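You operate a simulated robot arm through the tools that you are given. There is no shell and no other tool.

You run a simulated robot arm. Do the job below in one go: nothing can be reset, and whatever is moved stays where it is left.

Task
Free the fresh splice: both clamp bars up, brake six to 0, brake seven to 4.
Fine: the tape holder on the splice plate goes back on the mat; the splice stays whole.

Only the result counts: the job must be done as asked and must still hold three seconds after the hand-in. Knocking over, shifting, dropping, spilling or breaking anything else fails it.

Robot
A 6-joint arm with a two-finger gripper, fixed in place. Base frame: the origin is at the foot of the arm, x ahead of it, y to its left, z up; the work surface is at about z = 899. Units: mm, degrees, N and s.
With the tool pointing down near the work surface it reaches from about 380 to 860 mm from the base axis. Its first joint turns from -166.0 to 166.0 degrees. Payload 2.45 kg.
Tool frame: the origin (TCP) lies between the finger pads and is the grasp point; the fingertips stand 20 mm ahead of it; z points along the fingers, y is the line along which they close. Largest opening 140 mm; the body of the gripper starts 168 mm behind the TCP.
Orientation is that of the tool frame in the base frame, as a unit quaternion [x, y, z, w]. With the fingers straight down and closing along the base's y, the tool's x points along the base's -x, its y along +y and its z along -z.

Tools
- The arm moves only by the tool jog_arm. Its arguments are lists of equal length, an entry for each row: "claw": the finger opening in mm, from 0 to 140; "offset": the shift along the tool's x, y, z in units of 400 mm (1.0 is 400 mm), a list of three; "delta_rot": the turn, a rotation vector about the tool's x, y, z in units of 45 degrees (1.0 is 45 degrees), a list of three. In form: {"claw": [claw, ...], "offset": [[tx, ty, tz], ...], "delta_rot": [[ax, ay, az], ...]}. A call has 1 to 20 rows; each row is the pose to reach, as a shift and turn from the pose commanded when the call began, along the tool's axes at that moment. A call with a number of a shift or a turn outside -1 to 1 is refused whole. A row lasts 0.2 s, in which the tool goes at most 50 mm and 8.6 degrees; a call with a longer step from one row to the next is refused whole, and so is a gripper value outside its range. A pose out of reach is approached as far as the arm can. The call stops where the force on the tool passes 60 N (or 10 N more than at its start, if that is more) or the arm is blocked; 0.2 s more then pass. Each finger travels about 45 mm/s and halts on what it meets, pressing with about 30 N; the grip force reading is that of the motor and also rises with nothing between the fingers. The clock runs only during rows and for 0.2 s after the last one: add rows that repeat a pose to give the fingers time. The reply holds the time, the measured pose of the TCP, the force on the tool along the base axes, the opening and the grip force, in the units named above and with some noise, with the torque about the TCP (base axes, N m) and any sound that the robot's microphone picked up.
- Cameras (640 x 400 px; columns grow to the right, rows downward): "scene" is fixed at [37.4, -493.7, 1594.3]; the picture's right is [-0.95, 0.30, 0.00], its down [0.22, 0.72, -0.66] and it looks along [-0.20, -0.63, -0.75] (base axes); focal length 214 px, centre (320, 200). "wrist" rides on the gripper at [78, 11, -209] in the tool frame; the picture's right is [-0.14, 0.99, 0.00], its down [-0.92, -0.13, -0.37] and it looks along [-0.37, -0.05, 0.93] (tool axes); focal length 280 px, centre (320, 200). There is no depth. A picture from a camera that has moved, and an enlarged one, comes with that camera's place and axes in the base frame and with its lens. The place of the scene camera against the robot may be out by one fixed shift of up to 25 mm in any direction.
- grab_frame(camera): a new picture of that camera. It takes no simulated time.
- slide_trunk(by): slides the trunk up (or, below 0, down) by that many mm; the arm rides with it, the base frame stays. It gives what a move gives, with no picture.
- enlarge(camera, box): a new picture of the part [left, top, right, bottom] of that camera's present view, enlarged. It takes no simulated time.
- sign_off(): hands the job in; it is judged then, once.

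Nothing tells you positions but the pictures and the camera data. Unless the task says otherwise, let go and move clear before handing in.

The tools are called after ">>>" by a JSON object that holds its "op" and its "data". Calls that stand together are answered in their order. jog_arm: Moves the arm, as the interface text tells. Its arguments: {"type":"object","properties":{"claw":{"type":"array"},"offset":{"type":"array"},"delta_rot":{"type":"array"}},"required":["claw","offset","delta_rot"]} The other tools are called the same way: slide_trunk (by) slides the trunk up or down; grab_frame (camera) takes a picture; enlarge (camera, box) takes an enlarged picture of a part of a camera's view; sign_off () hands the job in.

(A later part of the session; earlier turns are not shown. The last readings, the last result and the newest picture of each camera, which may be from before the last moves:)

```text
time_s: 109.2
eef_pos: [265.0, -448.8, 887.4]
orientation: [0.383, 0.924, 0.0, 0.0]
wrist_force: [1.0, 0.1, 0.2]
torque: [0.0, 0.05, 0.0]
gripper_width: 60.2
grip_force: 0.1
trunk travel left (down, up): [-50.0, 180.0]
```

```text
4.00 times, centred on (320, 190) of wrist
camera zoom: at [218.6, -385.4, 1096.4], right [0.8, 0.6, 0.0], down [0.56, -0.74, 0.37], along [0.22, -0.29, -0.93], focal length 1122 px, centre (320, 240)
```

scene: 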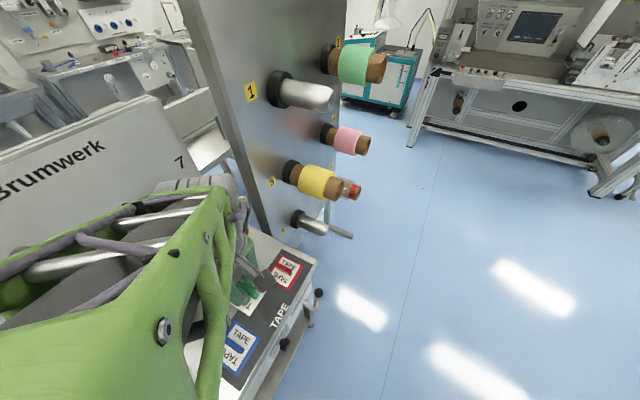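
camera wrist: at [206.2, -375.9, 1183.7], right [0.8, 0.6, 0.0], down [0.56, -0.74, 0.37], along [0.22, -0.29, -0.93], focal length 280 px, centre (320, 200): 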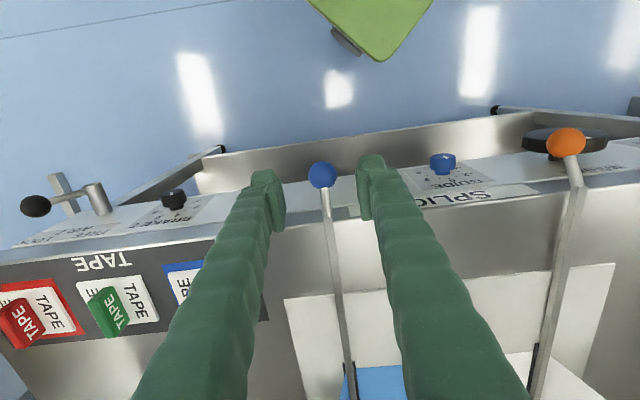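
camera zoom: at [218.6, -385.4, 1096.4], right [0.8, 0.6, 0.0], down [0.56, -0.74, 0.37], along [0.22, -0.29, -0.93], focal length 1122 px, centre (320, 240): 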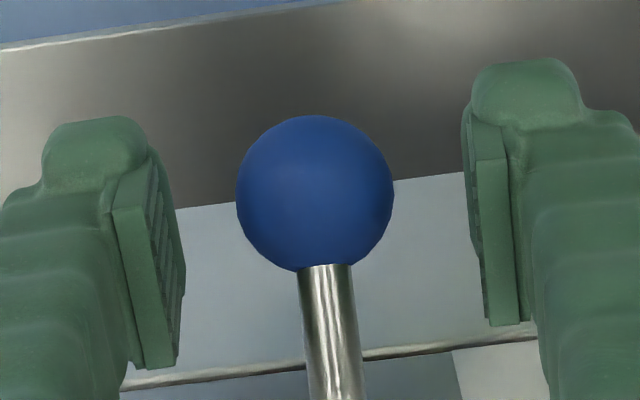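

Well centred (about 1 mm left, 4 mm back). I adjust and close on the ball.

>>> {"op": "jog_arm", "data": {"claw": [50, 42, 34, 28, 24, 22, 22, 22], "offset": [[0.0088, -0.0025, 0.005], [0.0088, -0.0025, 0.005], [0.0088, -0.0025, 0.005], [0.0088, -0.0025, 0.005], [0.0088, -0.0025, 0.005], [0.0088, -0.0025, 0.005], [0.0088, -0.0025, 0.005], [0.0088, -0.0025, 0.005]], "delta_rot": [[0, 0, 0], [0, 0, 0], [0, 0, 0], [0, 0, 0], [0, 0, 0], [0, 0, 0], [0, 0, 0], [0, 0, 0]]}}

>>> {"op": "enlarge", "data": {"camera": "wrist", "box": [240, 140, 400, 240]}}

```text
time_s: 111.0
eef_pos: [262.0, -445.5, 884.6]
orientation: [0.383, 0.924, 0.0, 0.0]
wrist_force: [3.4, 1.1, -0.1]
torque: [-0.01, -0.04, 0.02]
gripper_width: 27.9
grip_force: 44.9
trunk travel left (down, up): [-50.0, 180.0]
```

```text
4.00 times, centred on (320, 190) of wrist
camera zoom: at [215.1, -382.6, 1095.3], right [0.8, 0.6, 0.0], down [0.56, -0.74, 0.37], along [0.22, -0.29, -0.93], focal length 1122 px, centre (320, 240)
```

zoom: 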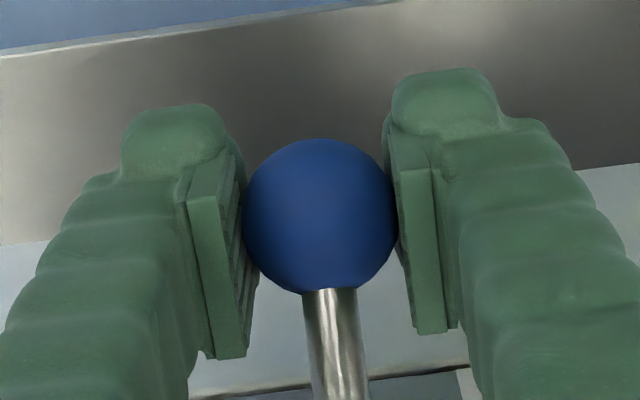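

Ball gripped firmly. Lifting a first 12 mm to feel the load.

>>> {"op": "jog_arm", "data": {"claw": [22, 22, 22, 22], "offset": [[0, 0, -0.01], [0.0005, 0, -0.02], [0.001, 0, -0.03], [0.001, 0, -0.03]], "delta_rot": [[0, 0, 0], [0, 0, 0], [0, 0, 0], [0, 0, 0]]}}

>>> {"op": "grab_frame", "data": {"camera": "wrist"}}

```text
time_s: 112.0
eef_pos: [262.2, -445.0, 897.2]
orientation: [0.382, 0.924, 0.0, 0.0]
wrist_force: [-7.7, -4.1, -5.1]
torque: [0.48, 0.51, 0.02]
gripper_width: 27.7
grip_force: 45.3
trunk travel left (down, up): [-50.0, 180.0]
```

```text
taken
camera wrist: at [214.6, -382.3, 1105.6], right [0.8, 0.6, 0.0], down [0.56, -0.74, 0.37], along [0.22, -0.29, -0.93], focal length 280 px, centre (320, 200)
```

wrist: 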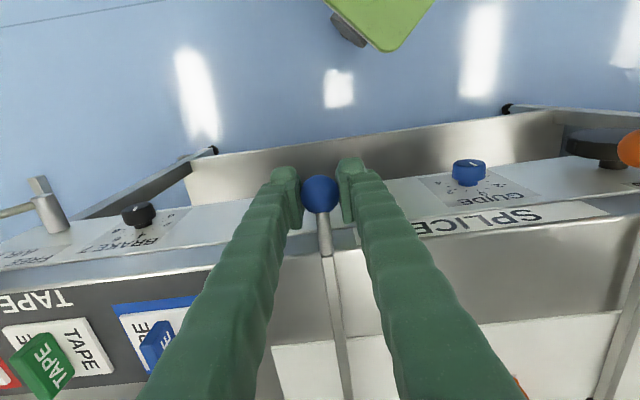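

The bar lifts easily (about 5 N). Following the arc about the hinge (≈F 942, z 911), up to about 14° first.

>>> {"op": "jog_arm", "data": {"claw": [22, 22, 22, 22, 22], "offset": [[0, 0, -0.0745], [-0.005, 0, -0.1518], [-0.0158, 0, -0.228], [-0.0318, 0, -0.3038], [-0.0318, 0, -0.3038]], "delta_rot": [[0, 0, 0], [0, 0, 0], [0, 0, 0], [0, 0, 0], [0, 0, 0]]}}

>>> {"op": "grab_frame", "data": {"camera": "wrist"}}

```text
time_s: 113.2
eef_pos: [270.6, -453.1, 1018.0]
orientation: [0.382, 0.924, -0.001, 0.002]
wrist_force: [-4.0, -8.9, -1.2]
torque: [-0.3, -0.31, 0.05]
gripper_width: 27.9
grip_force: 45.4
trunk travel left (down, up): [-50.0, 180.0]
```

```text
taken
camera wrist: at [223.3, -390.8, 1226.5], right [0.8, 0.6, 0.0], down [0.56, -0.74, 0.37], along [0.22, -0.3, -0.93], focal length 280 px, centre (320, 200)
```

wrist: 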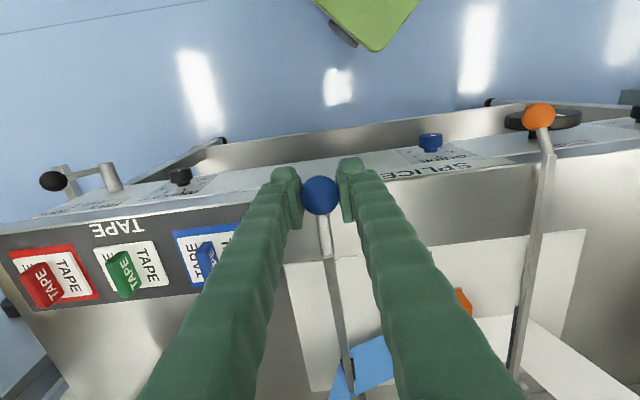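

Smooth, forces under 10 N. Continuing the arc to about 34°.

>>> {"op": "jog_arm", "data": {"claw": [22, 22, 22, 22, 22, 22], "offset": [[-0.0215, 0, -0.074], [-0.0478, 0, -0.1468], [-0.0793, 0, -0.2173], [-0.1155, 0, -0.2855], [-0.1565, 0, -0.3508], [-0.1565, 0, -0.3508]], "delta_rot": [[0, 0, 0], [0, 0, 0], [0, 0, 0], [0, 0, 0], [0, 0, 0], [0, 0, 0]]}}

>>> {"op": "grab_frame", "data": {"camera": "wrist"}}

```text
time_s: 114.6
eef_pos: [315.9, -499.8, 1160.2]
orientation: [0.383, 0.924, 0.0, 0.0]
wrist_force: [-12.2, -3.4, 0.1]
torque: [0.59, 0.66, 0.05]
gripper_width: 27.9
grip_force: 45.8
trunk travel left (down, up): [-50.0, 180.0]
```

```text
taken
camera wrist: at [269.5, -436.9, 1368.8], right [0.8, 0.6, 0.0], down [0.56, -0.74, 0.37], along [0.22, -0.3, -0.93], focal length 280 px, centre (320, 200)
```

wrist: 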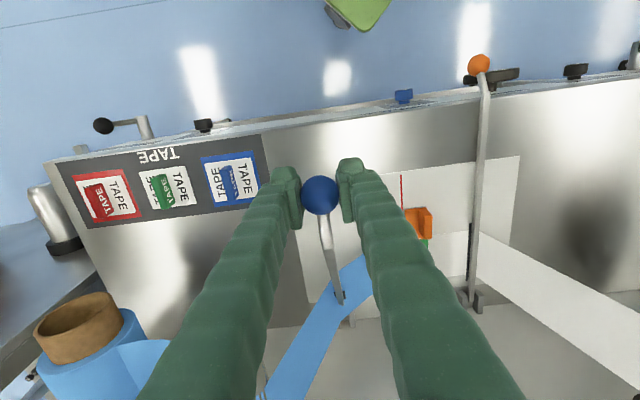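

Continuing to about 50°, now tilting the tool gradually forward.

>>> {"op": "jog_arm", "data": {"claw": [22, 22, 22, 22, 22], "offset": [[-0.0453, 0, -0.0625], [-0.095, 0, -0.1218], [-0.1485, 0, -0.1773], [-0.206, 0, -0.229], [-0.206, 0, -0.229]], "delta_rot": [[0, -0.044, 0], [0, -0.089, 0], [0, -0.133, 0], [0, -0.178, 0], [0, -0.178, 0]]}}

>>> {"op": "grab_frame", "data": {"camera": "wrist"}}

```text
time_s: 115.8
eef_pos: [374.1, -558.8, 1251.2]
orientation: [0.382, 0.921, -0.025, 0.065]
wrist_force: [-12.6, -17.2, -10.7]
torque: [0.67, 0.65, -0.08]
gripper_width: 27.6
grip_force: 44.8
trunk travel left (down, up): [-50.0, 180.0]
```

```text
taken
camera wrist: at [308.1, -475.8, 1446.9], right [0.8, 0.6, 0.02], down [0.52, -0.7, 0.49], along [0.31, -0.38, -0.87], focal length 280 px, centre (320, 200)
```

wrist: 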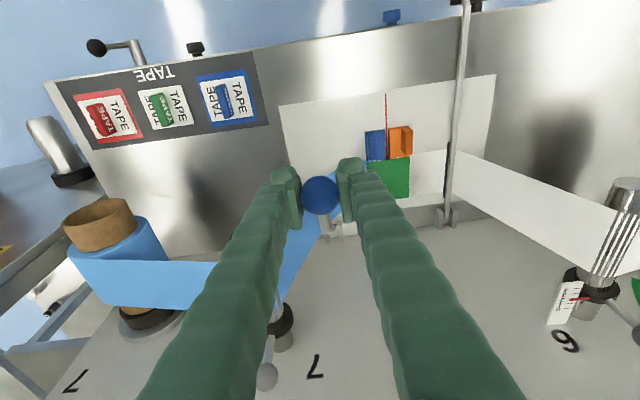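

Some lateral load (-21 N), so I shift 1 mm and continue to about 66°.

>>> {"op": "jog_arm", "data": {"claw": [22, 22, 22, 22, 22], "offset": [[-0.0668, -0.0025, -0.0385], [-0.1363, -0.0025, -0.0725], [-0.208, -0.0025, -0.1013], [-0.2813, -0.0025, -0.125], [-0.2813, -0.0025, -0.125]], "delta_rot": [[0, -0.053, 0], [0, -0.107, 0], [0, -0.16, 0], [0, -0.213, 0], [0, -0.213, 0]]}}

>>> {"op": "grab_frame", "data": {"camera": "wrist"}}

```text
time_s: 117.0
eef_pos: [449.2, -633.5, 1312.5]
orientation: [0.378, 0.913, -0.058, 0.142]
wrist_force: [-7.6, -8.6, -7.4]
torque: [0.53, 0.45, 0.08]
gripper_width: 27.9
grip_force: 44.7
trunk travel left (down, up): [-50.0, 180.0]
```

```text
taken
camera wrist: at [359.8, -527.5, 1488.8], right [0.79, 0.61, 0.04], down [0.45, -0.63, 0.63], along [0.41, -0.48, -0.78], focal length 280 px, centre (320, 200)
```

wrist: 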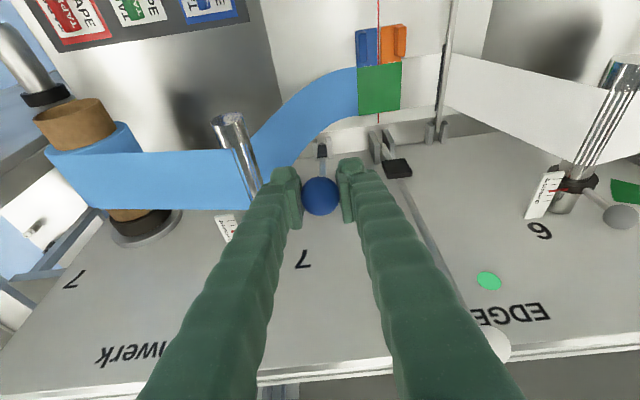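

On track (about 66°), forces small; the freed blue web bows gently and the green splice tape is intact. Continuing to about 78°.

>>> {"op": "jog_arm", "data": {"claw": [22, 22, 22, 22], "offset": [[-0.0773, -0.0012, -0.006], [-0.1543, -0.0012, -0.0068], [-0.2313, -0.0012, -0.0018], [-0.2313, -0.0012, -0.0018]], "delta_rot": [[0, -0.055, 0], [0, -0.11, 0], [0, -0.165, 0], [0, -0.165, 0]]}}

>>> {"op": "grab_frame", "data": {"camera": "wrist"}}

```text
time_s: 118.0
eef_pos: [513.3, -697.7, 1340.3]
orientation: [0.373, 0.902, -0.082, 0.201]
wrist_force: [3.0, 1.1, -6.7]
torque: [0.01, -0.21, 0.13]
gripper_width: 28.0
grip_force: 45.1
trunk travel left (down, up): [-50.0, 180.0]
```

```text
taken
camera wrist: at [408.7, -576.9, 1496.2], right [0.79, 0.61, 0.06], down [0.39, -0.57, 0.72], along [0.48, -0.55, -0.69], focal length 280 px, centre (320, 200)
```

wrist: 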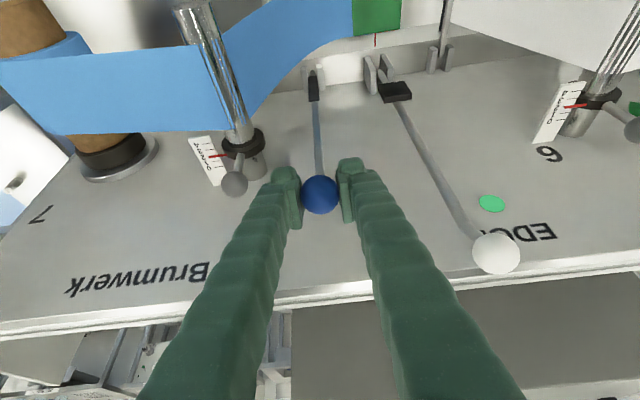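

Almost upright (≈78°). Continuing gently to about 86° and watching for a stop or latch.

>>> {"op": "jog_arm", "data": {"claw": [22, 22, 22, 22, 22], "offset": [[-0.037, 0, 0.01], [-0.0745, 0, 0.02], [-0.111, 0, 0.0325], [-0.1473, 0, 0.0453], [-0.1473, 0, 0.0453]], "delta_rot": [[0, -0.027, 0], [0, -0.053, 0], [0, -0.08, 0], [0, -0.107, 0], [0, -0.107, 0]]}}

>>> {"op": "grab_frame", "data": {"camera": "wrist"}}

```text
time_s: 119.2
eef_pos: [538.8, -722.2, 1344.4]
orientation: [0.371, 0.891, -0.101, 0.24]
wrist_force: [-7.5, -4.3, 11.1]
torque: [0.1, 0.31, -0.07]
gripper_width: 27.5
grip_force: 45.2
out of reach, approached as far as the arm can: row 2, 3, 4, 5
trunk travel left (down, up): [-50.0, 180.0]
```

```text
taken
camera wrist: at [426.2, -592.7, 1486.1], right [0.79, 0.61, 0.07], down [0.34, -0.52, 0.78], along [0.52, -0.59, -0.62], focal length 280 px, centre (320, 200)
```

wrist: 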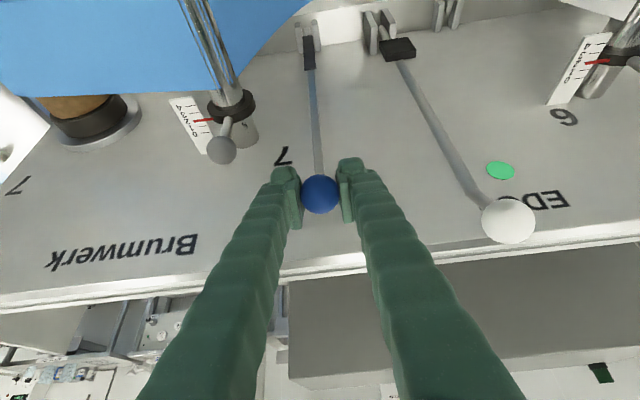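

Reach limit at this pitch (bar ≈83°). I increase the tool's pitch in place (pivoting about the ball) to gain reach.

>>> {"op": "jog_arm", "data": {"claw": [22, 22, 22, 22, 22], "offset": [[0, 0, 0], [0, 0, 0], [0, 0, 0], [0, 0, 0], [0, 0, 0]], "delta_rot": [[0, -0.1, 0], [0, -0.2, 0], [0, -0.3, 0], [0, -0.4, 0], [0, -0.4, 0]]}}

```text
time_s: 120.4
eef_pos: [577.3, -782.2, 1380.0]
orientation: [0.353, 0.853, -0.146, 0.356]
wrist_force: [-6.5, 7.4, 1.8]
torque: [0.13, 0.13, -0.03]
gripper_width: 21.6
grip_force: 0.1
out of reach, approached as far as the arm can: row 1, 2, 3, 4, 5
trunk travel left (down, up): [-50.0, 180.0]
```

The hand moved unexpectedly and lost the ball; checking the state immediately.

>>> {"op": "grab_frame", "data": {"camera": "wrist"}}

>>> {"op": "grab_frame", "data": {"camera": "scene"}}

```text
taken
camera wrist: at [442.3, -631.0, 1471.7], right [0.77, 0.63, 0.1], down [0.18, -0.36, 0.91], along [0.61, -0.68, -0.4], focal length 280 px, centre (320, 200)
```

wrist: 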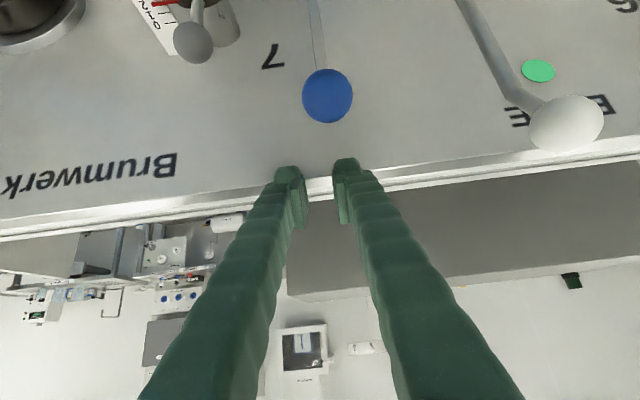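

```text
taken
```

scene: 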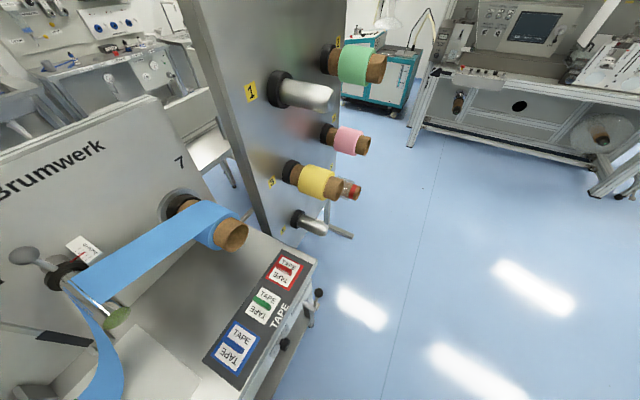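

The blue bar stands up by itself near the panel (ball at about (892, -130, 1344)), like the middle bar. I retreat back-and-up along the tool axis, clear of the ball.

>>> {"op": "jog_arm", "data": {"claw": [22, 22, 22, 22], "offset": [[0, 0, -0.05], [0, 0, -0.1], [0, 0, -0.15], [0, 0, -0.2]], "delta_rot": [[0, 0, 0], [0, 0, 0], [0, 0, 0], [0, 0, 0]]}}

>>> {"op": "grab_frame", "data": {"camera": "wrist"}}

```text
time_s: 121.4
eef_pos: [550.6, -768.6, 1453.3]
orientation: [0.35, 0.845, -0.155, 0.374]
wrist_force: [-0.5, 0.7, -0.7]
torque: [0.02, 0.0, -0.03]
gripper_width: 21.8
grip_force: 0.1
out of reach, approached as far as the arm can: row 1, 2, 3, 4
trunk travel left (down, up): [-50.0, 180.0]
```

```text
taken
camera wrist: at [412.0, -614.2, 1535.4], right [0.77, 0.64, 0.1], down [0.15, -0.34, 0.93], along [0.62, -0.69, -0.36], focal length 280 px, centre (320, 200)
```

wrist: 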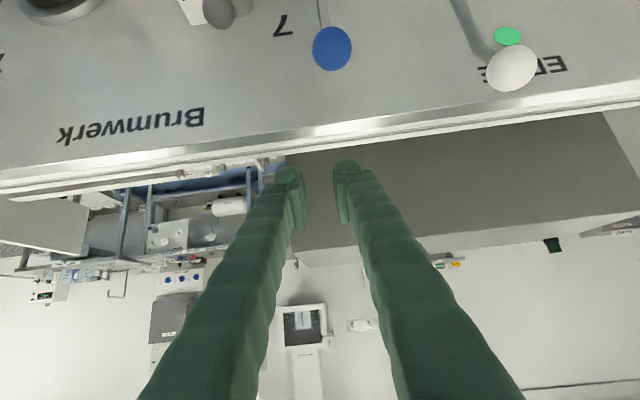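

Bringing the hand back toward the robot at this height, well above the balls.

>>> {"op": "jog_arm", "data": {"claw": [22, 22, 22, 22, 22, 22], "offset": [[0.0672, 0, -0.0741], [0.1344, 0, -0.1482], [0.2016, 0, -0.2223], [0.2688, 0, -0.2964], [0.336, 0, -0.3705], [0.336, 0, -0.3705]], "delta_rot": [[0, 0, 0], [0, 0.05, 0], [0, 0.1, 0], [0, 0.15, 0], [0, 0.2, 0], [0, 0.2, 0]]}}

>>> {"op": "grab_frame", "data": {"camera": "wrist"}}

```text
time_s: 122.8
eef_pos: [446.1, -691.5, 1522.3]
orientation: [0.36, 0.872, -0.126, 0.306]
wrist_force: [0.2, -0.7, 0.9]
torque: [0.01, -0.07, 0.02]
gripper_width: 22.1
grip_force: 0.0
out of reach, approached as far as the arm can: row 1, 2, 3, 4, 5, 6
trunk travel left (down, up): [-50.0, 180.0]
```

```text
taken
camera wrist: at [319.3, -549.0, 1636.5], right [0.78, 0.62, 0.09], down [0.25, -0.44, 0.86], along [0.58, -0.65, -0.5], focal length 280 px, centre (320, 200)
```

wrist: 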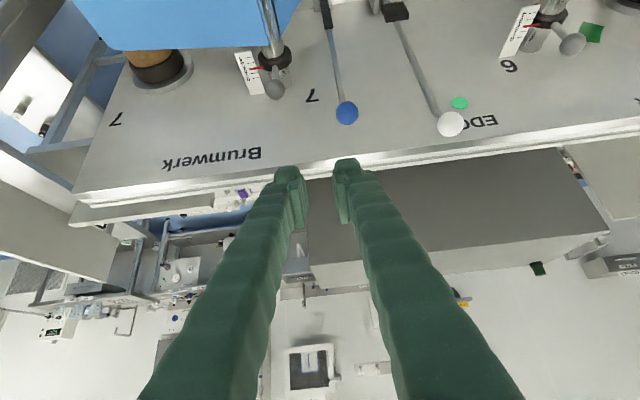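

The arm is near full stretch; I command a firm move inward (back and down) with the tool returning to vertical, in open space.

>>> {"op": "jog_arm", "data": {"claw": [22, 30, 40, 50, 60, 60, 60, 60], "offset": [[0.0921, 0.007, -0.0278], [0.1841, 0.014, -0.0556], [0.2762, 0.021, -0.0834], [0.3682, 0.029, -0.1111], [0.4603, 0.036, -0.1389], [0.5523, 0.043, -0.1667], [0.6444, 0.05, -0.1945], [0.6444, 0.05, -0.1945]], "delta_rot": [[0, 0.12, 0], [0, 0.24, 0], [0, 0.36, 0], [0, 0.48, 0], [0, 0.6, 0], [0, 0.72, 0], [0, 0.858, 0], [0, 0.858, 0]]}}

>>> {"op": "grab_frame", "data": {"camera": "wrist"}}

```text
time_s: 124.6
eef_pos: [281.5, -505.8, 1421.6]
orientation: [0.382, 0.924, -0.002, 0.004]
wrist_force: [0.0, 0.9, 0.5]
torque: [-0.21, -0.09, -0.05]
gripper_width: 60.3
grip_force: 0.1
out of reach, approached as far as the arm can: row 1, 2, 3, 4, 5
trunk travel left (down, up): [-50.0, 180.0]
```

```text
taken
camera wrist: at [233.7, -441.4, 1628.9], right [0.8, 0.6, 0.0], down [0.56, -0.74, 0.38], along [0.23, -0.3, -0.93], focal length 280 px, centre (320, 200)
```

wrist: 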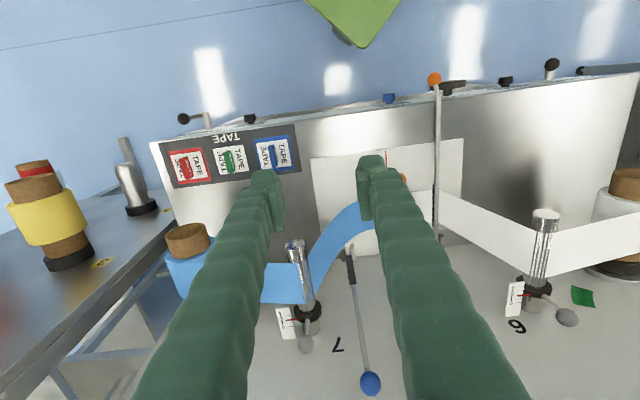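

Recovered into normal reach; the blue bar stays upright on its own. Now for the orange bar: move to above its ball, then raise the trunk 100 mm for better reach at the top of the arc.

>>> {"op": "jog_arm", "data": {"claw": [60, 60, 60, 60, 60, 60, 60, 60, 60, 60, 60], "offset": [[0.0168, 0.0725, 0.0865], [0.0335, 0.145, 0.173], [0.0503, 0.2175, 0.2595], [0.067, 0.29, 0.346], [0.0838, 0.3625, 0.4325], [0.1005, 0.435, 0.519], [0.1173, 0.5075, 0.6055], [0.134, 0.58, 0.692], [0.1508, 0.6525, 0.7785], [0.1675, 0.725, 0.865], [0.1675, 0.725, 0.865]], "delta_rot": [[0, 0, 0], [0, 0, 0], [0, 0, 0], [0, 0, 0], [0, 0, 0], [0, 0, 0], [0, 0, 0], [0, 0, 0], [0, 0, 0], [0, 0, 0], [0, 0, 0]]}}

>>> {"op": "slide_trunk", "data": {"by": 100}}

>>> {"op": "grab_frame", "data": {"camera": "wrist"}}

```text
time_s: 127.0
eef_pos: [442.2, -256.0, 1071.1]
orientation: [0.382, 0.924, -0.001, 0.001]
wrist_force: [0.0, 0.4, 0.0]
torque: [-0.02, 0.0, 0.0]
gripper_width: 59.9
grip_force: 0.1
trunk travel left (down, up): [-50.0, 180.0]
```

```text
time_s: 128.4
eef_pos: [441.7, -256.2, 1170.0]
orientation: [0.383, 0.924, -0.001, 0.002]
wrist_force: [-0.7, 0.8, 0.0]
torque: [-0.01, 0.0, 0.01]
gripper_width: 60.3
grip_force: 0.0
trunk travel left (down, up): [-150.0, 80.0]
```

```text
taken
camera wrist: at [394.9, -192.7, 1379.0], right [0.8, 0.6, 0.0], down [0.56, -0.74, 0.37], along [0.23, -0.3, -0.93], focal length 280 px, centre (320, 200)
```

wrist: 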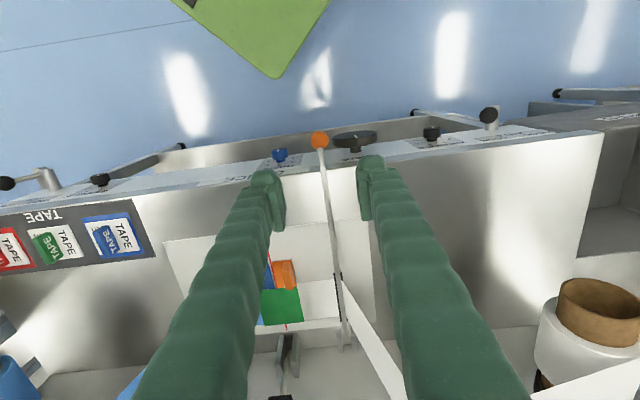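

Descending over the orange ball to z≈940 first, then checking alignment.

>>> {"op": "jog_arm", "data": {"claw": [60, 60, 55, 55, 55, 55, 55], "offset": [[-0.003, 0, 0.1], [-0.006, 0, 0.2], [-0.01, 0.001, 0.3], [-0.013, 0.001, 0.4], [-0.016, 0.001, 0.5], [-0.019, 0.001, 0.575], [-0.019, 0.001, 0.575]], "delta_rot": [[0, 0, 0], [0, 0, 0], [0, 0, 0], [0, 0, 0], [0, 0, 0], [0, 0, 0], [0, 0, 0]]}}

>>> {"op": "enlarge", "data": {"camera": "wrist", "box": [240, 140, 400, 240]}}

```text
time_s: 130.0
eef_pos: [450.2, -263.5, 940.5]
orientation: [0.382, 0.924, -0.002, 0.003]
wrist_force: [0.7, 0.5, 0.1]
torque: [0.0, 0.03, 0.01]
gripper_width: 54.9
grip_force: 0.1
trunk travel left (down, up): [-150.0, 80.0]
```

```text
4.00 times, centred on (320, 190) of wrist
camera zoom: at [403.0, -200.0, 1149.6], right [0.8, 0.6, 0.0], down [0.56, -0.74, 0.37], along [0.23, -0.3, -0.93], focal length 1122 px, centre (320, 240)
```

zoom: 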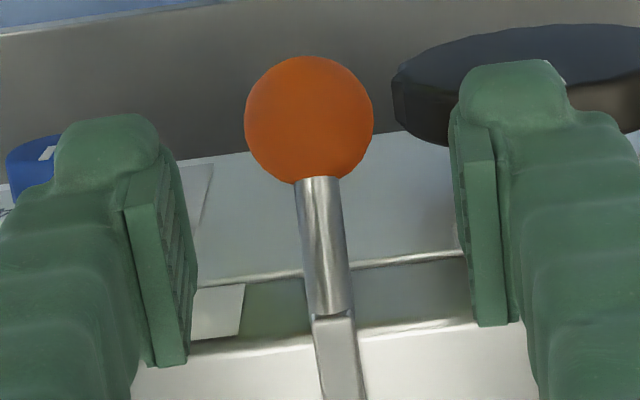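

Aligned with the orange ball at (500, 131, 884). Descending and gripping it.

>>> {"op": "jog_arm", "data": {"claw": [55, 55, 55, 46, 38, 30, 24, 22, 22, 22], "offset": [[0.0105, -0.0025, 0.07], [0.0105, -0.0025, 0.1375], [0.0105, -0.0025, 0.1375], [0.0105, -0.0025, 0.1375], [0.0105, -0.0025, 0.1375], [0.0105, -0.0025, 0.1375], [0.0105, -0.0025, 0.1375], [0.0105, -0.0025, 0.1375], [0.0105, -0.0025, 0.1375], [0.0105, -0.0025, 0.1375]], "delta_rot": [[0, 0, 0], [0, 0, 0], [0, 0, 0], [0, 0, 0], [0, 0, 0], [0, 0, 0], [0, 0, 0], [0, 0, 0], [0, 0, 0], [0, 0, 0]]}}

>>> {"op": "enlarge", "data": {"camera": "wrist", "box": [240, 140, 400, 240]}}

```text
time_s: 132.2
eef_pos: [444.1, -258.9, 885.4]
orientation: [0.383, 0.924, -0.001, 0.001]
wrist_force: [-8.2, -9.8, -2.3]
torque: [-0.03, -0.03, -0.02]
gripper_width: 29.5
grip_force: 5.6
trunk travel left (down, up): [-150.0, 80.0]
```

```text
4.00 times, centred on (320, 190) of wrist
camera zoom: at [396.8, -195.8, 1093.6], right [0.8, 0.6, 0.0], down [0.56, -0.74, 0.37], along [0.23, -0.3, -0.93], focal length 1122 px, centre (320, 240)
```

zoom: 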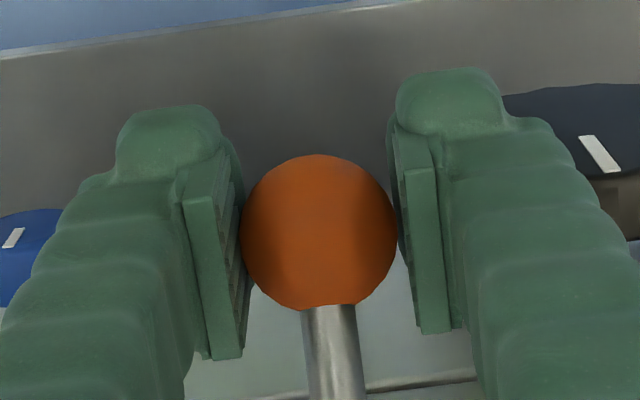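

Only one finger bears; shift 1.2 mm to -y and finish closing.

>>> {"op": "jog_arm", "data": {"claw": [22, 20, 20, 20], "offset": [[-0.004, -0.003, 0], [-0.004, -0.003, 0], [-0.004, -0.003, 0], [-0.004, -0.003, 0]], "delta_rot": [[0, 0, 0], [0, 0, 0], [0, 0, 0], [0, 0, 0]]}}

```text
time_s: 133.2
eef_pos: [444.2, -259.3, 885.0]
orientation: [0.383, 0.924, 0.0, 0.002]
wrist_force: [-10.3, 8.2, -3.6]
torque: [0.43, 0.38, 0.03]
gripper_width: 27.8
grip_force: 44.9
trunk travel left (down, up): [-150.0, 80.0]
```

Gripped (45 N). Lifting the orange bar along the same arc, first to about 14°.

>>> {"op": "jog_arm", "data": {"claw": [20, 20, 20, 20, 20, 20], "offset": [[0.0018, 0, -0.0468], [0.0013, 0, -0.1045], [-0.004, 0, -0.1818], [-0.0148, 0, -0.258], [-0.0308, 0, -0.3338], [-0.0308, 0, -0.3338]], "delta_rot": [[0, 0, 0], [0, 0, 0], [0, 0, 0], [0, 0, 0], [0, 0, 0], [0, 0, 0]]}}

>>> {"op": "grab_frame", "data": {"camera": "wrist"}}

```text
time_s: 134.6
eef_pos: [455.5, -272.3, 1020.5]
orientation: [0.382, 0.924, -0.001, 0.005]
wrist_force: [4.7, -5.7, -0.9]
torque: [-0.98, -0.99, -0.01]
gripper_width: 27.7
grip_force: 45.1
trunk travel left (down, up): [-150.0, 80.0]
```

```text
taken
camera wrist: at [407.2, -207.3, 1228.1], right [0.8, 0.6, 0.0], down [0.56, -0.74, 0.38], along [0.23, -0.3, -0.93], focal length 280 px, centre (320, 200)
```

wrist: 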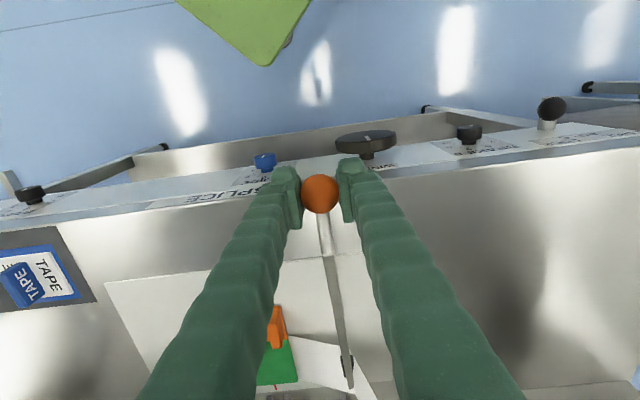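

Going well. On to about 34°.

>>> {"op": "jog_arm", "data": {"claw": [20, 20, 20, 20, 20, 20], "offset": [[-0.0215, 0, -0.074], [-0.0478, 0, -0.1468], [-0.0793, 0, -0.2173], [-0.1155, 0, -0.2855], [-0.1565, 0, -0.3508], [-0.1565, 0, -0.3508]], "delta_rot": [[0, 0, 0], [0, 0, 0], [0, 0, 0], [0, 0, 0], [0, 0, 0], [0, 0, 0]]}}

>>> {"op": "grab_frame", "data": {"camera": "wrist"}}

```text
time_s: 136.0
eef_pos: [497.3, -314.1, 1160.7]
orientation: [0.383, 0.924, -0.001, 0.002]
wrist_force: [16.3, 2.9, -10.3]
torque: [0.42, 0.38, 0.06]
gripper_width: 27.7
grip_force: 44.4
trunk travel left (down, up): [-150.0, 80.0]
```

```text
taken
camera wrist: at [451.1, -250.8, 1369.8], right [0.8, 0.6, 0.0], down [0.56, -0.74, 0.37], along [0.23, -0.3, -0.93], focal length 280 px, centre (320, 200)
```

wrist: 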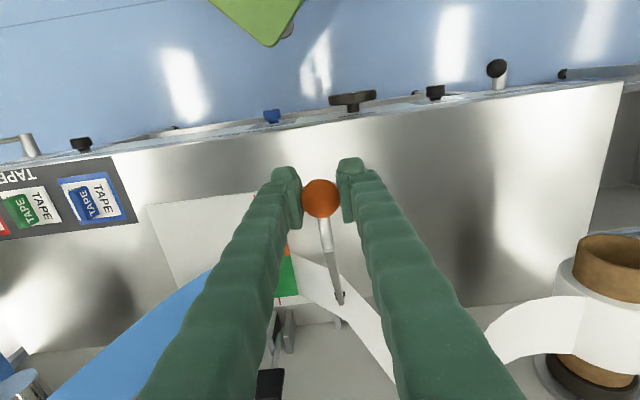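

Continuing to about 50° with increasing pitch. The white web on the unbraked roll 6 hangs slack, as expected with brake 0.

>>> {"op": "jog_arm", "data": {"claw": [20, 20, 20, 20, 20], "offset": [[-0.0453, 0.0015, -0.0625], [-0.095, 0.0015, -0.1218], [-0.1485, 0.0015, -0.1773], [-0.206, 0.0015, -0.229], [-0.206, 0.0015, -0.229]], "delta_rot": [[0, -0.055, 0], [0, -0.111, 0], [0, -0.167, 0], [0, -0.222, 0], [0, -0.222, 0]]}}

>>> {"op": "grab_frame", "data": {"camera": "wrist"}}

```text
time_s: 137.2
eef_pos: [555.1, -372.5, 1251.6]
orientation: [0.381, 0.92, -0.034, 0.081]
wrist_force: [-1.9, -1.9, -6.8]
torque: [0.82, 1.03, -0.09]
gripper_width: 27.8
grip_force: 44.7
trunk travel left (down, up): [-150.0, 80.0]
```

```text
taken
camera wrist: at [484.9, -284.2, 1443.9], right [0.8, 0.6, 0.02], down [0.5, -0.69, 0.53], along [0.33, -0.41, -0.85], focal length 280 px, centre (320, 200)
```

wrist: 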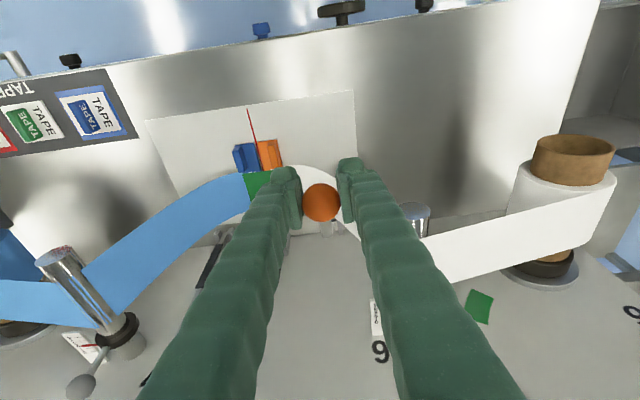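

On track. Continuing to about 66°.

>>> {"op": "jog_arm", "data": {"claw": [20, 20, 20, 20, 20], "offset": [[-0.068, 0, -0.0363], [-0.1388, 0, -0.0678], [-0.2113, 0, -0.094], [-0.2853, 0, -0.115], [-0.2853, 0, -0.115]], "delta_rot": [[0, -0.067, 0], [0, -0.133, 0], [0, -0.2, 0], [0, -0.267, 0], [0, -0.267, 0]]}}

```text
time_s: 138.4
eef_pos: [631.4, -447.3, 1313.4]
orientation: [0.375, 0.907, -0.073, 0.176]
wrist_force: [0.7, -9.5, -27.1]
torque: [0.92, 1.0, -0.03]
gripper_width: 28.6
grip_force: 45.0
trunk travel left (down, up): [-150.0, 80.0]
```

A 27 N radial pull shows my radius is a few mm too big; I trim it by 2.5 mm and continue to about 78°.

>>> {"op": "jog_arm", "data": {"claw": [20, 20, 20, 20], "offset": [[-0.0773, 0, 0.0063], [-0.1535, 0, 0.0115], [-0.2298, 0, 0.0223], [-0.2298, 0, 0.0223]], "delta_rot": [[0, -0.089, 0], [0, -0.178, 0], [0, -0.267, 0], [0, -0.267, 0]]}}

>>> {"op": "grab_frame", "data": {"camera": "wrist"}}

```text
time_s: 139.4
eef_pos: [694.7, -510.8, 1339.3]
orientation: [0.366, 0.884, -0.112, 0.269]
wrist_force: [5.7, 2.9, -28.2]
torque: [0.99, 0.8, -0.01]
gripper_width: 28.3
grip_force: 45.4
trunk travel left (down, up): [-150.0, 80.0]
```

```text
taken
camera wrist: at [574.4, -374.3, 1469.1], right [0.78, 0.62, 0.08], down [0.3, -0.48, 0.82], along [0.55, -0.62, -0.57], focal length 280 px, centre (320, 200)
```

wrist: 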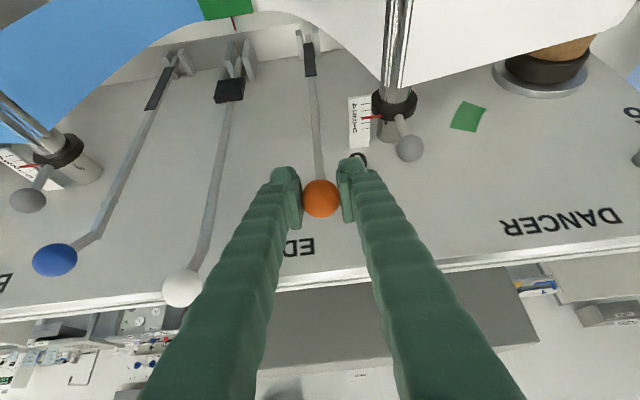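

Nearly up. Continuing gently to about 86°, watching the force.

>>> {"op": "jog_arm", "data": {"claw": [20, 20, 20, 20, 20], "offset": [[-0.0343, 0, 0.0173], [-0.0685, 0, 0.0345], [-0.1025, 0, 0.0523], [-0.136, 0, 0.0705], [-0.136, 0, 0.0705]], "delta_rot": [[0, -0.033, 0], [0, -0.067, 0], [0, -0.1, 0], [0, -0.133, 0], [0, -0.133, 0]]}}

>>> {"op": "grab_frame", "data": {"camera": "wrist"}}

```text
time_s: 140.6
eef_pos: [734.5, -551.1, 1356.4]
orientation: [0.358, 0.866, -0.133, 0.323]
wrist_force: [5.7, 5.7, 7.2]
torque: [-0.41, -0.47, -0.16]
gripper_width: 26.8
grip_force: 27.8
trunk travel left (down, up): [-150.0, 80.0]
```

```text
taken
camera wrist: at [605.1, -405.3, 1463.3], right [0.77, 0.63, 0.09], down [0.23, -0.41, 0.88], along [0.59, -0.66, -0.46], focal length 280 px, centre (320, 200)
```

wrist: 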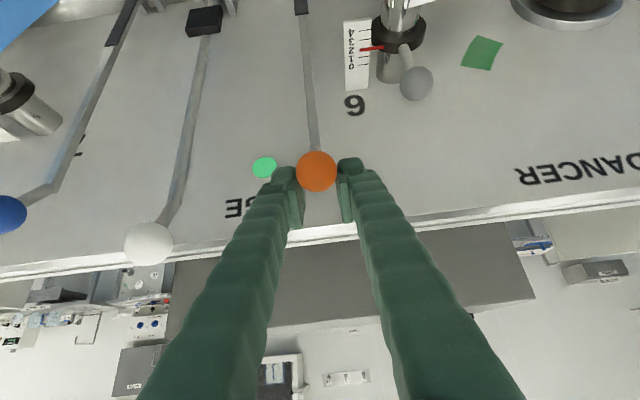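

The orange ball has stopped at about (898, 131, 1342) — same angle as the blue and middle bars — and is sliding toward the fingertips, so it's at its upper end. Opening the fingers here.

>>> {"op": "jog_arm", "data": {"claw": [32, 42, 52, 62, 62], "offset": [[0, 0, 0], [0, 0, 0], [0, 0, 0], [0, 0, 0], [0, 0, 0]], "delta_rot": [[0, 0, 0], [0, 0, 0], [0, 0, 0], [0, 0, 0], [0, 0, 0]]}}

>>> {"op": "grab_frame", "data": {"camera": "wrist"}}

```text
time_s: 141.8
eef_pos: [733.4, -551.0, 1349.9]
orientation: [0.359, 0.868, -0.132, 0.318]
wrist_force: [-0.1, 0.0, -0.4]
torque: [0.0, -0.02, -0.05]
gripper_width: 62.0
grip_force: 0.0
trunk travel left (down, up): [-150.0, 80.0]
```

```text
taken
camera wrist: at [604.0, -405.5, 1459.1], right [0.77, 0.63, 0.09], down [0.24, -0.42, 0.88], along [0.59, -0.66, -0.47], focal length 280 px, centre (320, 200)
```

wrist: 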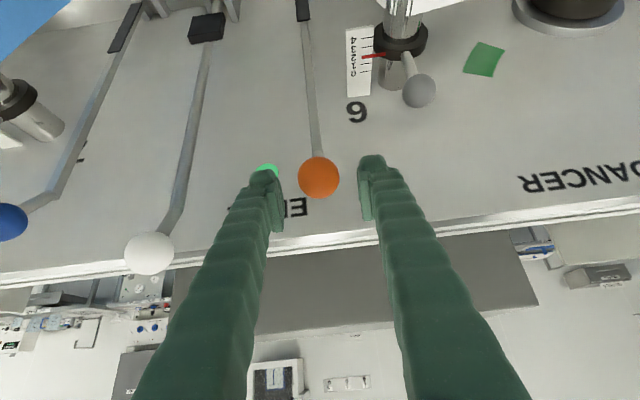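

The orange bar stays up by itself, level with the blue one. Backing away along the tool axis, then returning toward the robot.

>>> {"op": "jog_arm", "data": {"claw": [62, 62, 62, 62], "offset": [[0, 0, -0.0833], [0, 0, -0.1667], [0, 0, -0.25], [0, 0, -0.25]], "delta_rot": [[0, 0, 0], [0, 0, 0], [0, 0, 0], [0, 0, 0]]}}

>>> {"op": "grab_frame", "data": {"camera": "wrist"}}

```text
time_s: 142.8
eef_pos: [689.1, -506.6, 1425.8]
orientation: [0.36, 0.868, -0.131, 0.317]
wrist_force: [0.1, -0.5, -0.1]
torque: [-0.01, -0.01, 0.02]
gripper_width: 62.0
grip_force: 0.0
trunk travel left (down, up): [-150.0, 80.0]
```

```text
taken
camera wrist: at [560.0, -361.0, 1535.9], right [0.77, 0.63, 0.09], down [0.24, -0.42, 0.88], along [0.59, -0.66, -0.47], focal length 280 px, centre (320, 200)
```

wrist: 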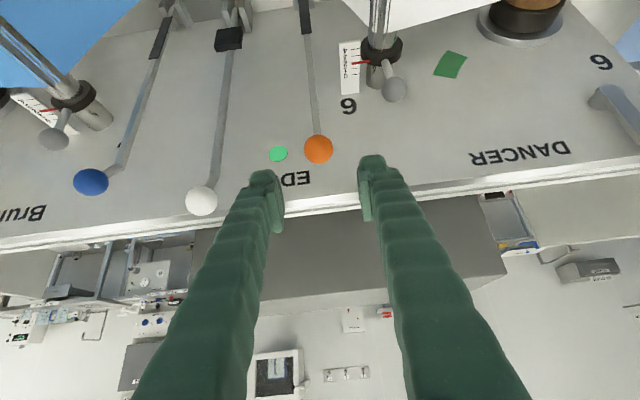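

Now back to a neutral pose with the tool vertical, to inspect everything.

>>> {"op": "jog_arm", "data": {"claw": [62, 62, 62, 62, 62, 62, 62, 62], "offset": [[0.0797, 0, -0.044], [0.1594, 0, -0.088], [0.2391, 0, -0.132], [0.3189, 0, -0.176], [0.3986, 0, -0.22], [0.4783, 0, -0.264], [0.558, 0, -0.308], [0.558, 0, -0.308]], "delta_rot": [[0, 0.1276, 0], [0, 0.2551, 0], [0, 0.3827, 0], [0, 0.5103, 0], [0, 0.6379, 0], [0, 0.7654, 0], [0, 0.893, 0], [0, 0.893, 0]]}}

>>> {"op": "grab_frame", "data": {"camera": "wrist"}}

>>> {"op": "grab_frame", "data": {"camera": "scene"}}

```text
time_s: 144.6
eef_pos: [511.3, -329.1, 1381.1]
orientation: [0.382, 0.924, 0.0, 0.0]
wrist_force: [-0.8, 0.2, 0.0]
torque: [-0.01, 0.03, -0.05]
gripper_width: 61.8
grip_force: 0.1
trunk travel left (down, up): [-150.0, 80.0]
```

```text
taken
camera wrist: at [464.9, -265.8, 1590.0], right [0.8, 0.6, 0.0], down [0.56, -0.74, 0.37], along [0.22, -0.29, -0.93], focal length 280 px, centre (320, 200)
```

wrist: 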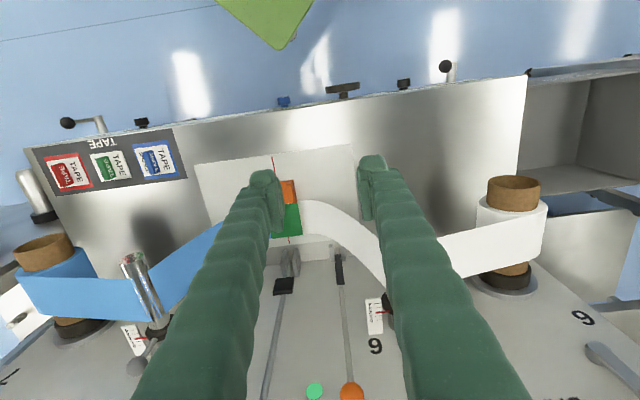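

```text
taken
```

scene: 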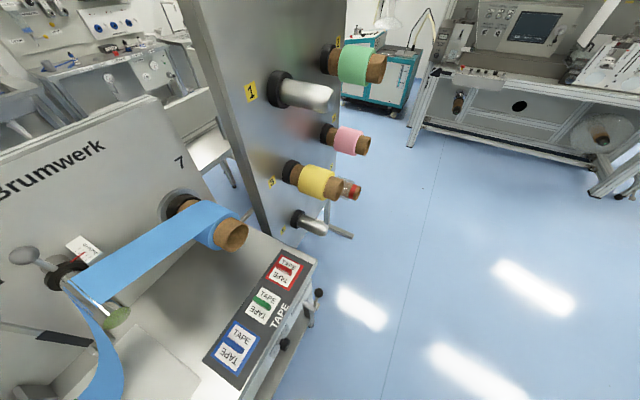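

Both bars are up and the splice seems intact. I'll open the fingers wide and look closely at the splice area from above.

>>> {"op": "jog_arm", "data": {"claw": [80, 100, 120, 140, 140, 140], "offset": [[-0.02, -0.075, 0.05], [-0.04, -0.15, 0.1], [-0.06, -0.225, 0.15], [-0.08, -0.3, 0.2], [-0.09, -0.325, 0.25], [-0.09, -0.325, 0.25]], "delta_rot": [[0, 0, 0], [0, 0, 0], [0, 0, 0], [0, 0, 0], [0, 0, 0], [0, 0, 0]]}}

>>> {"op": "grab_frame", "data": {"camera": "wrist"}}

>>> {"op": "enlarge", "data": {"camera": "wrist", "box": [200, 130, 440, 280]}}

```text
time_s: 146.0
eef_pos: [446.1, -443.9, 1277.8]
orientation: [0.383, 0.924, 0.0, 0.001]
wrist_force: [0.1, -0.1, -0.3]
torque: [0.02, -0.01, -0.01]
gripper_width: 140.0
grip_force: 0.1
trunk travel left (down, up): [-150.0, 80.0]
```

```text
taken
camera wrist: at [399.5, -380.9, 1487.0], right [0.8, 0.6, 0.0], down [0.56, -0.74, 0.37], along [0.22, -0.3, -0.93], focal length 280 px, centre (320, 200)
```

wrist: 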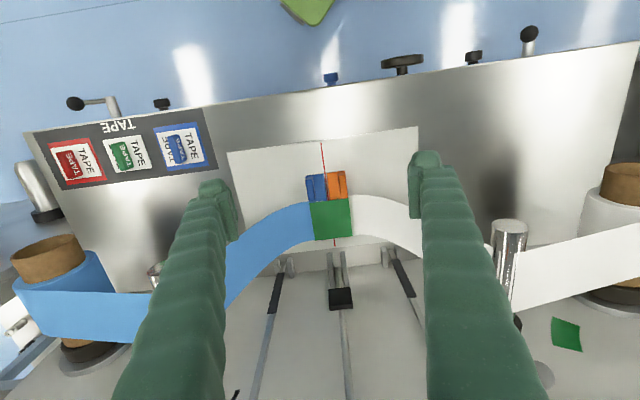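

```text
2.67 times, centred on (320, 205) of wrist
camera zoom: at [399.5, -380.9, 1487.0], right [0.8, 0.6, 0.0], down [0.56, -0.74, 0.37], along [0.22, -0.3, -0.93], focal length 748 px, centre (320, 187)
```

zoom: 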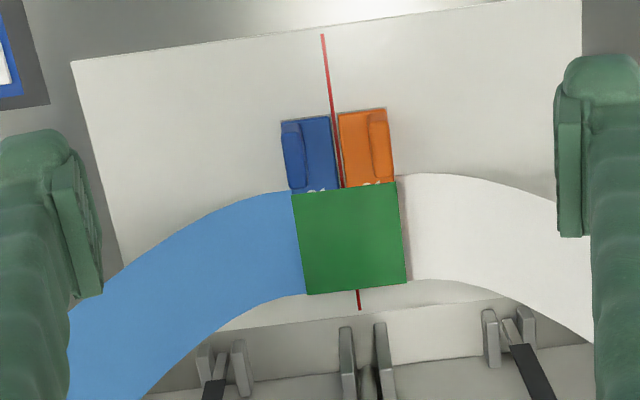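

The splice is whole and free. For certainty I'll recheck the BRAKE 6 dial from the safe viewing pose used earlier.

>>> {"op": "jog_arm", "data": {"claw": [140, 140, 140, 140, 140, 140, 140, 140, 140, 140], "offset": [[0.0336, 0.0889, 0.0444], [0.0672, 0.1778, 0.0889], [0.1008, 0.2667, 0.1333], [0.1344, 0.3556, 0.1778], [0.1681, 0.4444, 0.2222], [0.2017, 0.5333, 0.2667], [0.2353, 0.6222, 0.3111], [0.2689, 0.7111, 0.3556], [0.3025, 0.8, 0.4], [0.3025, 0.8, 0.4]], "delta_rot": [[0, 0, 0], [0, 0, 0], [0, 0, 0], [0, 0, 0], [0, 0, 0], [0, 0, 0], [0, 0, 0], [0, 0, 0], [0, 0, 0], [0, 0, 0]]}}

>>> {"op": "jog_arm", "data": {"claw": [140, 140, 140, 140, 140, 140], "offset": [[0.025, 0, 0.02], [0.05, 0, 0.04], [0.075, 0, 0.06], [0.1, 0, 0.08], [0.125, 0, 0.1], [0.125, 0, 0.1]], "delta_rot": [[0, -0.11, 0], [0, -0.22, 0], [0, -0.33, 0], [0, -0.44, 0], [0, -0.55, 0], [0, -0.55, 0]]}}

>>> {"op": "grab_frame", "data": {"camera": "wrist"}}

```text
time_s: 148.2
eef_pos: [588.5, -132.1, 1117.3]
orientation: [0.383, 0.924, -0.001, 0.001]
wrist_force: [-0.3, 0.2, 0.6]
torque: [-0.03, -0.04, 0.01]
gripper_width: 140.3
grip_force: 0.1
trunk travel left (down, up): [-150.0, 80.0]
```

```text
time_s: 149.6
eef_pos: [549.7, -96.8, 1077.1]
orientation: [0.374, 0.902, -0.083, 0.198]
wrist_force: [-0.6, 0.5, 0.7]
torque: [-0.02, 0.0, -0.01]
gripper_width: 139.9
grip_force: 0.1
trunk travel left (down, up): [-150.0, 80.0]
```

```text
taken
camera wrist: at [446.9, 22.9, 1233.8], right [0.79, 0.61, 0.06], down [0.39, -0.57, 0.72], along [0.47, -0.55, -0.69], focal length 280 px, centre (320, 200)
```

wrist: 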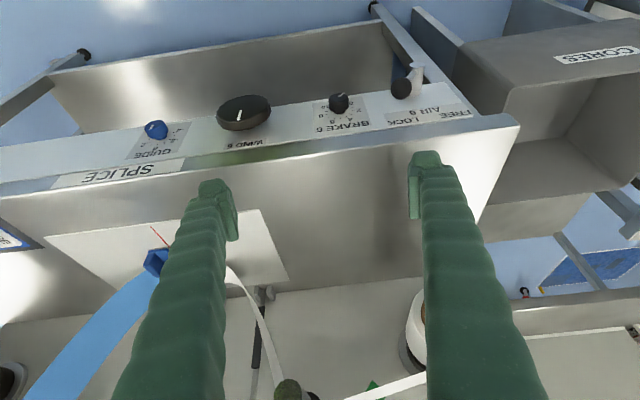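

>>> {"op": "enlarge", "data": {"camera": "wrist", "box": [315, 85, 367, 125]}}

>>> {"op": "enlarge", "data": {"camera": "wrist", "box": [300, 85, 380, 135]}}

>>> {"op": "enlarge", "data": {"camera": "wrist", "box": [120, 70, 280, 170]}}

```text
10.00 times, centred on (341, 105) of wrist
camera zoom: at [446.9, 22.9, 1233.8], right [0.79, 0.61, 0.06], down [0.39, -0.57, 0.72], along [0.47, -0.55, -0.69], focal length 2804 px, centre (110, 1150)
```

zoom: 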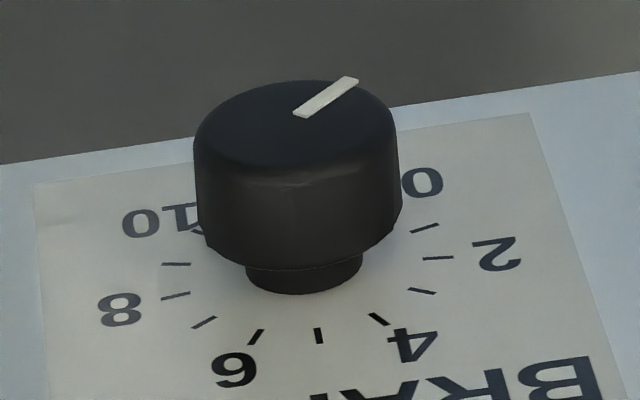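

```text
8.00 times, centred on (340, 110) of wrist
camera zoom: at [446.9, 22.9, 1233.8], right [0.79, 0.61, 0.06], down [0.39, -0.57, 0.72], along [0.47, -0.55, -0.69], focal length 2243 px, centre (160, 920)
```

zoom: 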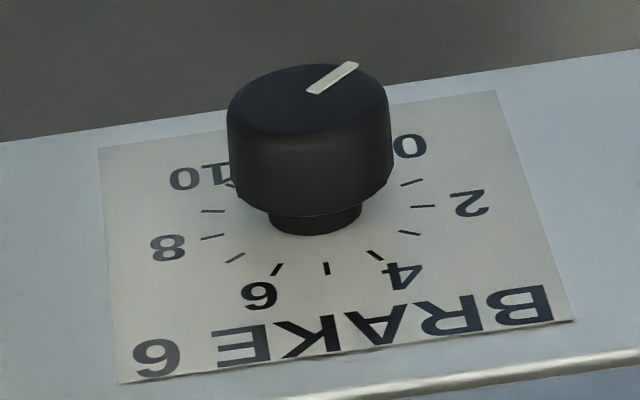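

```text
4.00 times, centred on (200, 120) of wrist
camera zoom: at [446.9, 22.9, 1233.8], right [0.79, 0.61, 0.06], down [0.39, -0.57, 0.72], along [0.47, -0.55, -0.69], focal length 1122 px, centre (800, 520)
```

zoom: 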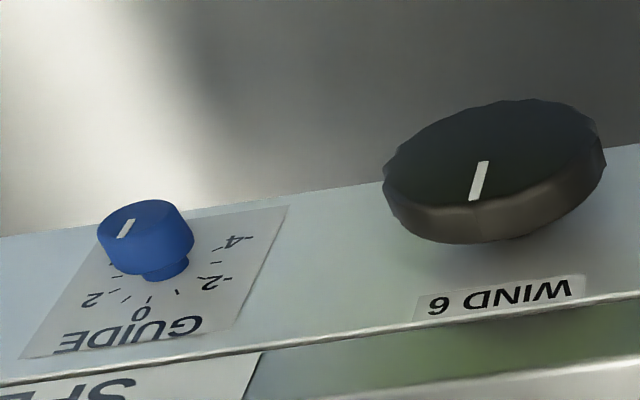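

BRAKE 6 reads 0.0. Finally I rise to a clear pose and check the bars and webs once more before handing in.

>>> {"op": "jog_arm", "data": {"claw": [140, 140, 140, 140, 140, 140, 140, 140, 140], "offset": [[-0.0676, -0.0625, -0.0719], [-0.1353, -0.125, -0.1439], [-0.2029, -0.1875, -0.2158], [-0.2705, -0.25, -0.2878], [-0.3381, -0.3125, -0.3597], [-0.4058, -0.375, -0.4316], [-0.4734, -0.4375, -0.5036], [-0.541, -0.5, -0.5755], [-0.541, -0.5, -0.5755]], "delta_rot": [[0, 0.069, 0], [0, 0.138, 0], [0, 0.206, 0], [0, 0.275, 0], [0, 0.344, 0], [0, 0.413, 0], [0, 0.481, 0], [0, 0.55, 0], [0, 0.55, 0]]}}

>>> {"op": "grab_frame", "data": {"camera": "wrist"}}

>>> {"op": "grab_frame", "data": {"camera": "scene"}}

```text
time_s: 151.6
eef_pos: [481.4, -307.4, 1376.5]
orientation: [0.382, 0.924, 0.0, 0.0]
wrist_force: [0.4, 0.8, 0.9]
torque: [-0.01, 0.0, 0.01]
gripper_width: 140.0
grip_force: 0.0
trunk travel left (down, up): [-150.0, 80.0]
```

```text
taken
camera wrist: at [434.1, -244.6, 1584.1], right [0.8, 0.6, 0.0], down [0.56, -0.74, 0.37], along [0.22, -0.29, -0.93], focal length 280 px, centre (320, 200)
```

wrist: 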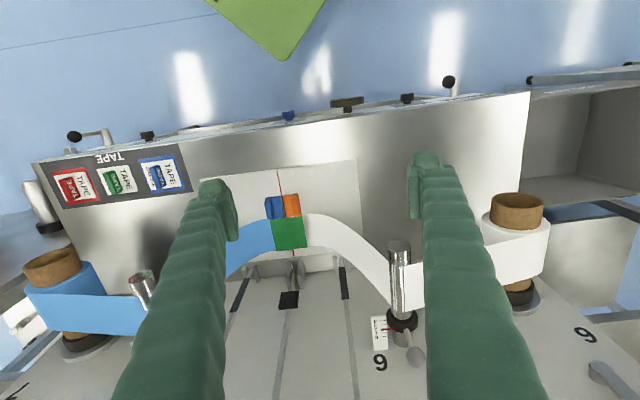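

```text
taken
```

scene: 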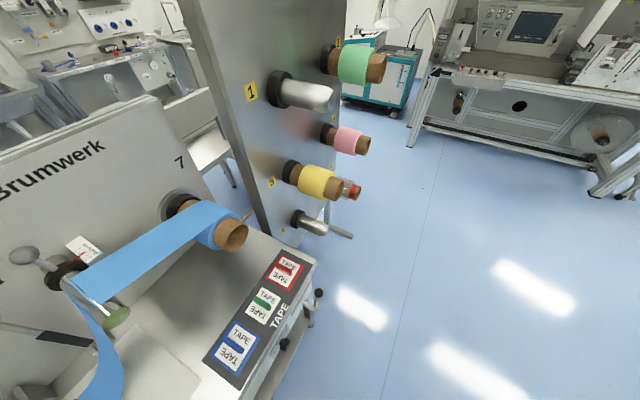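

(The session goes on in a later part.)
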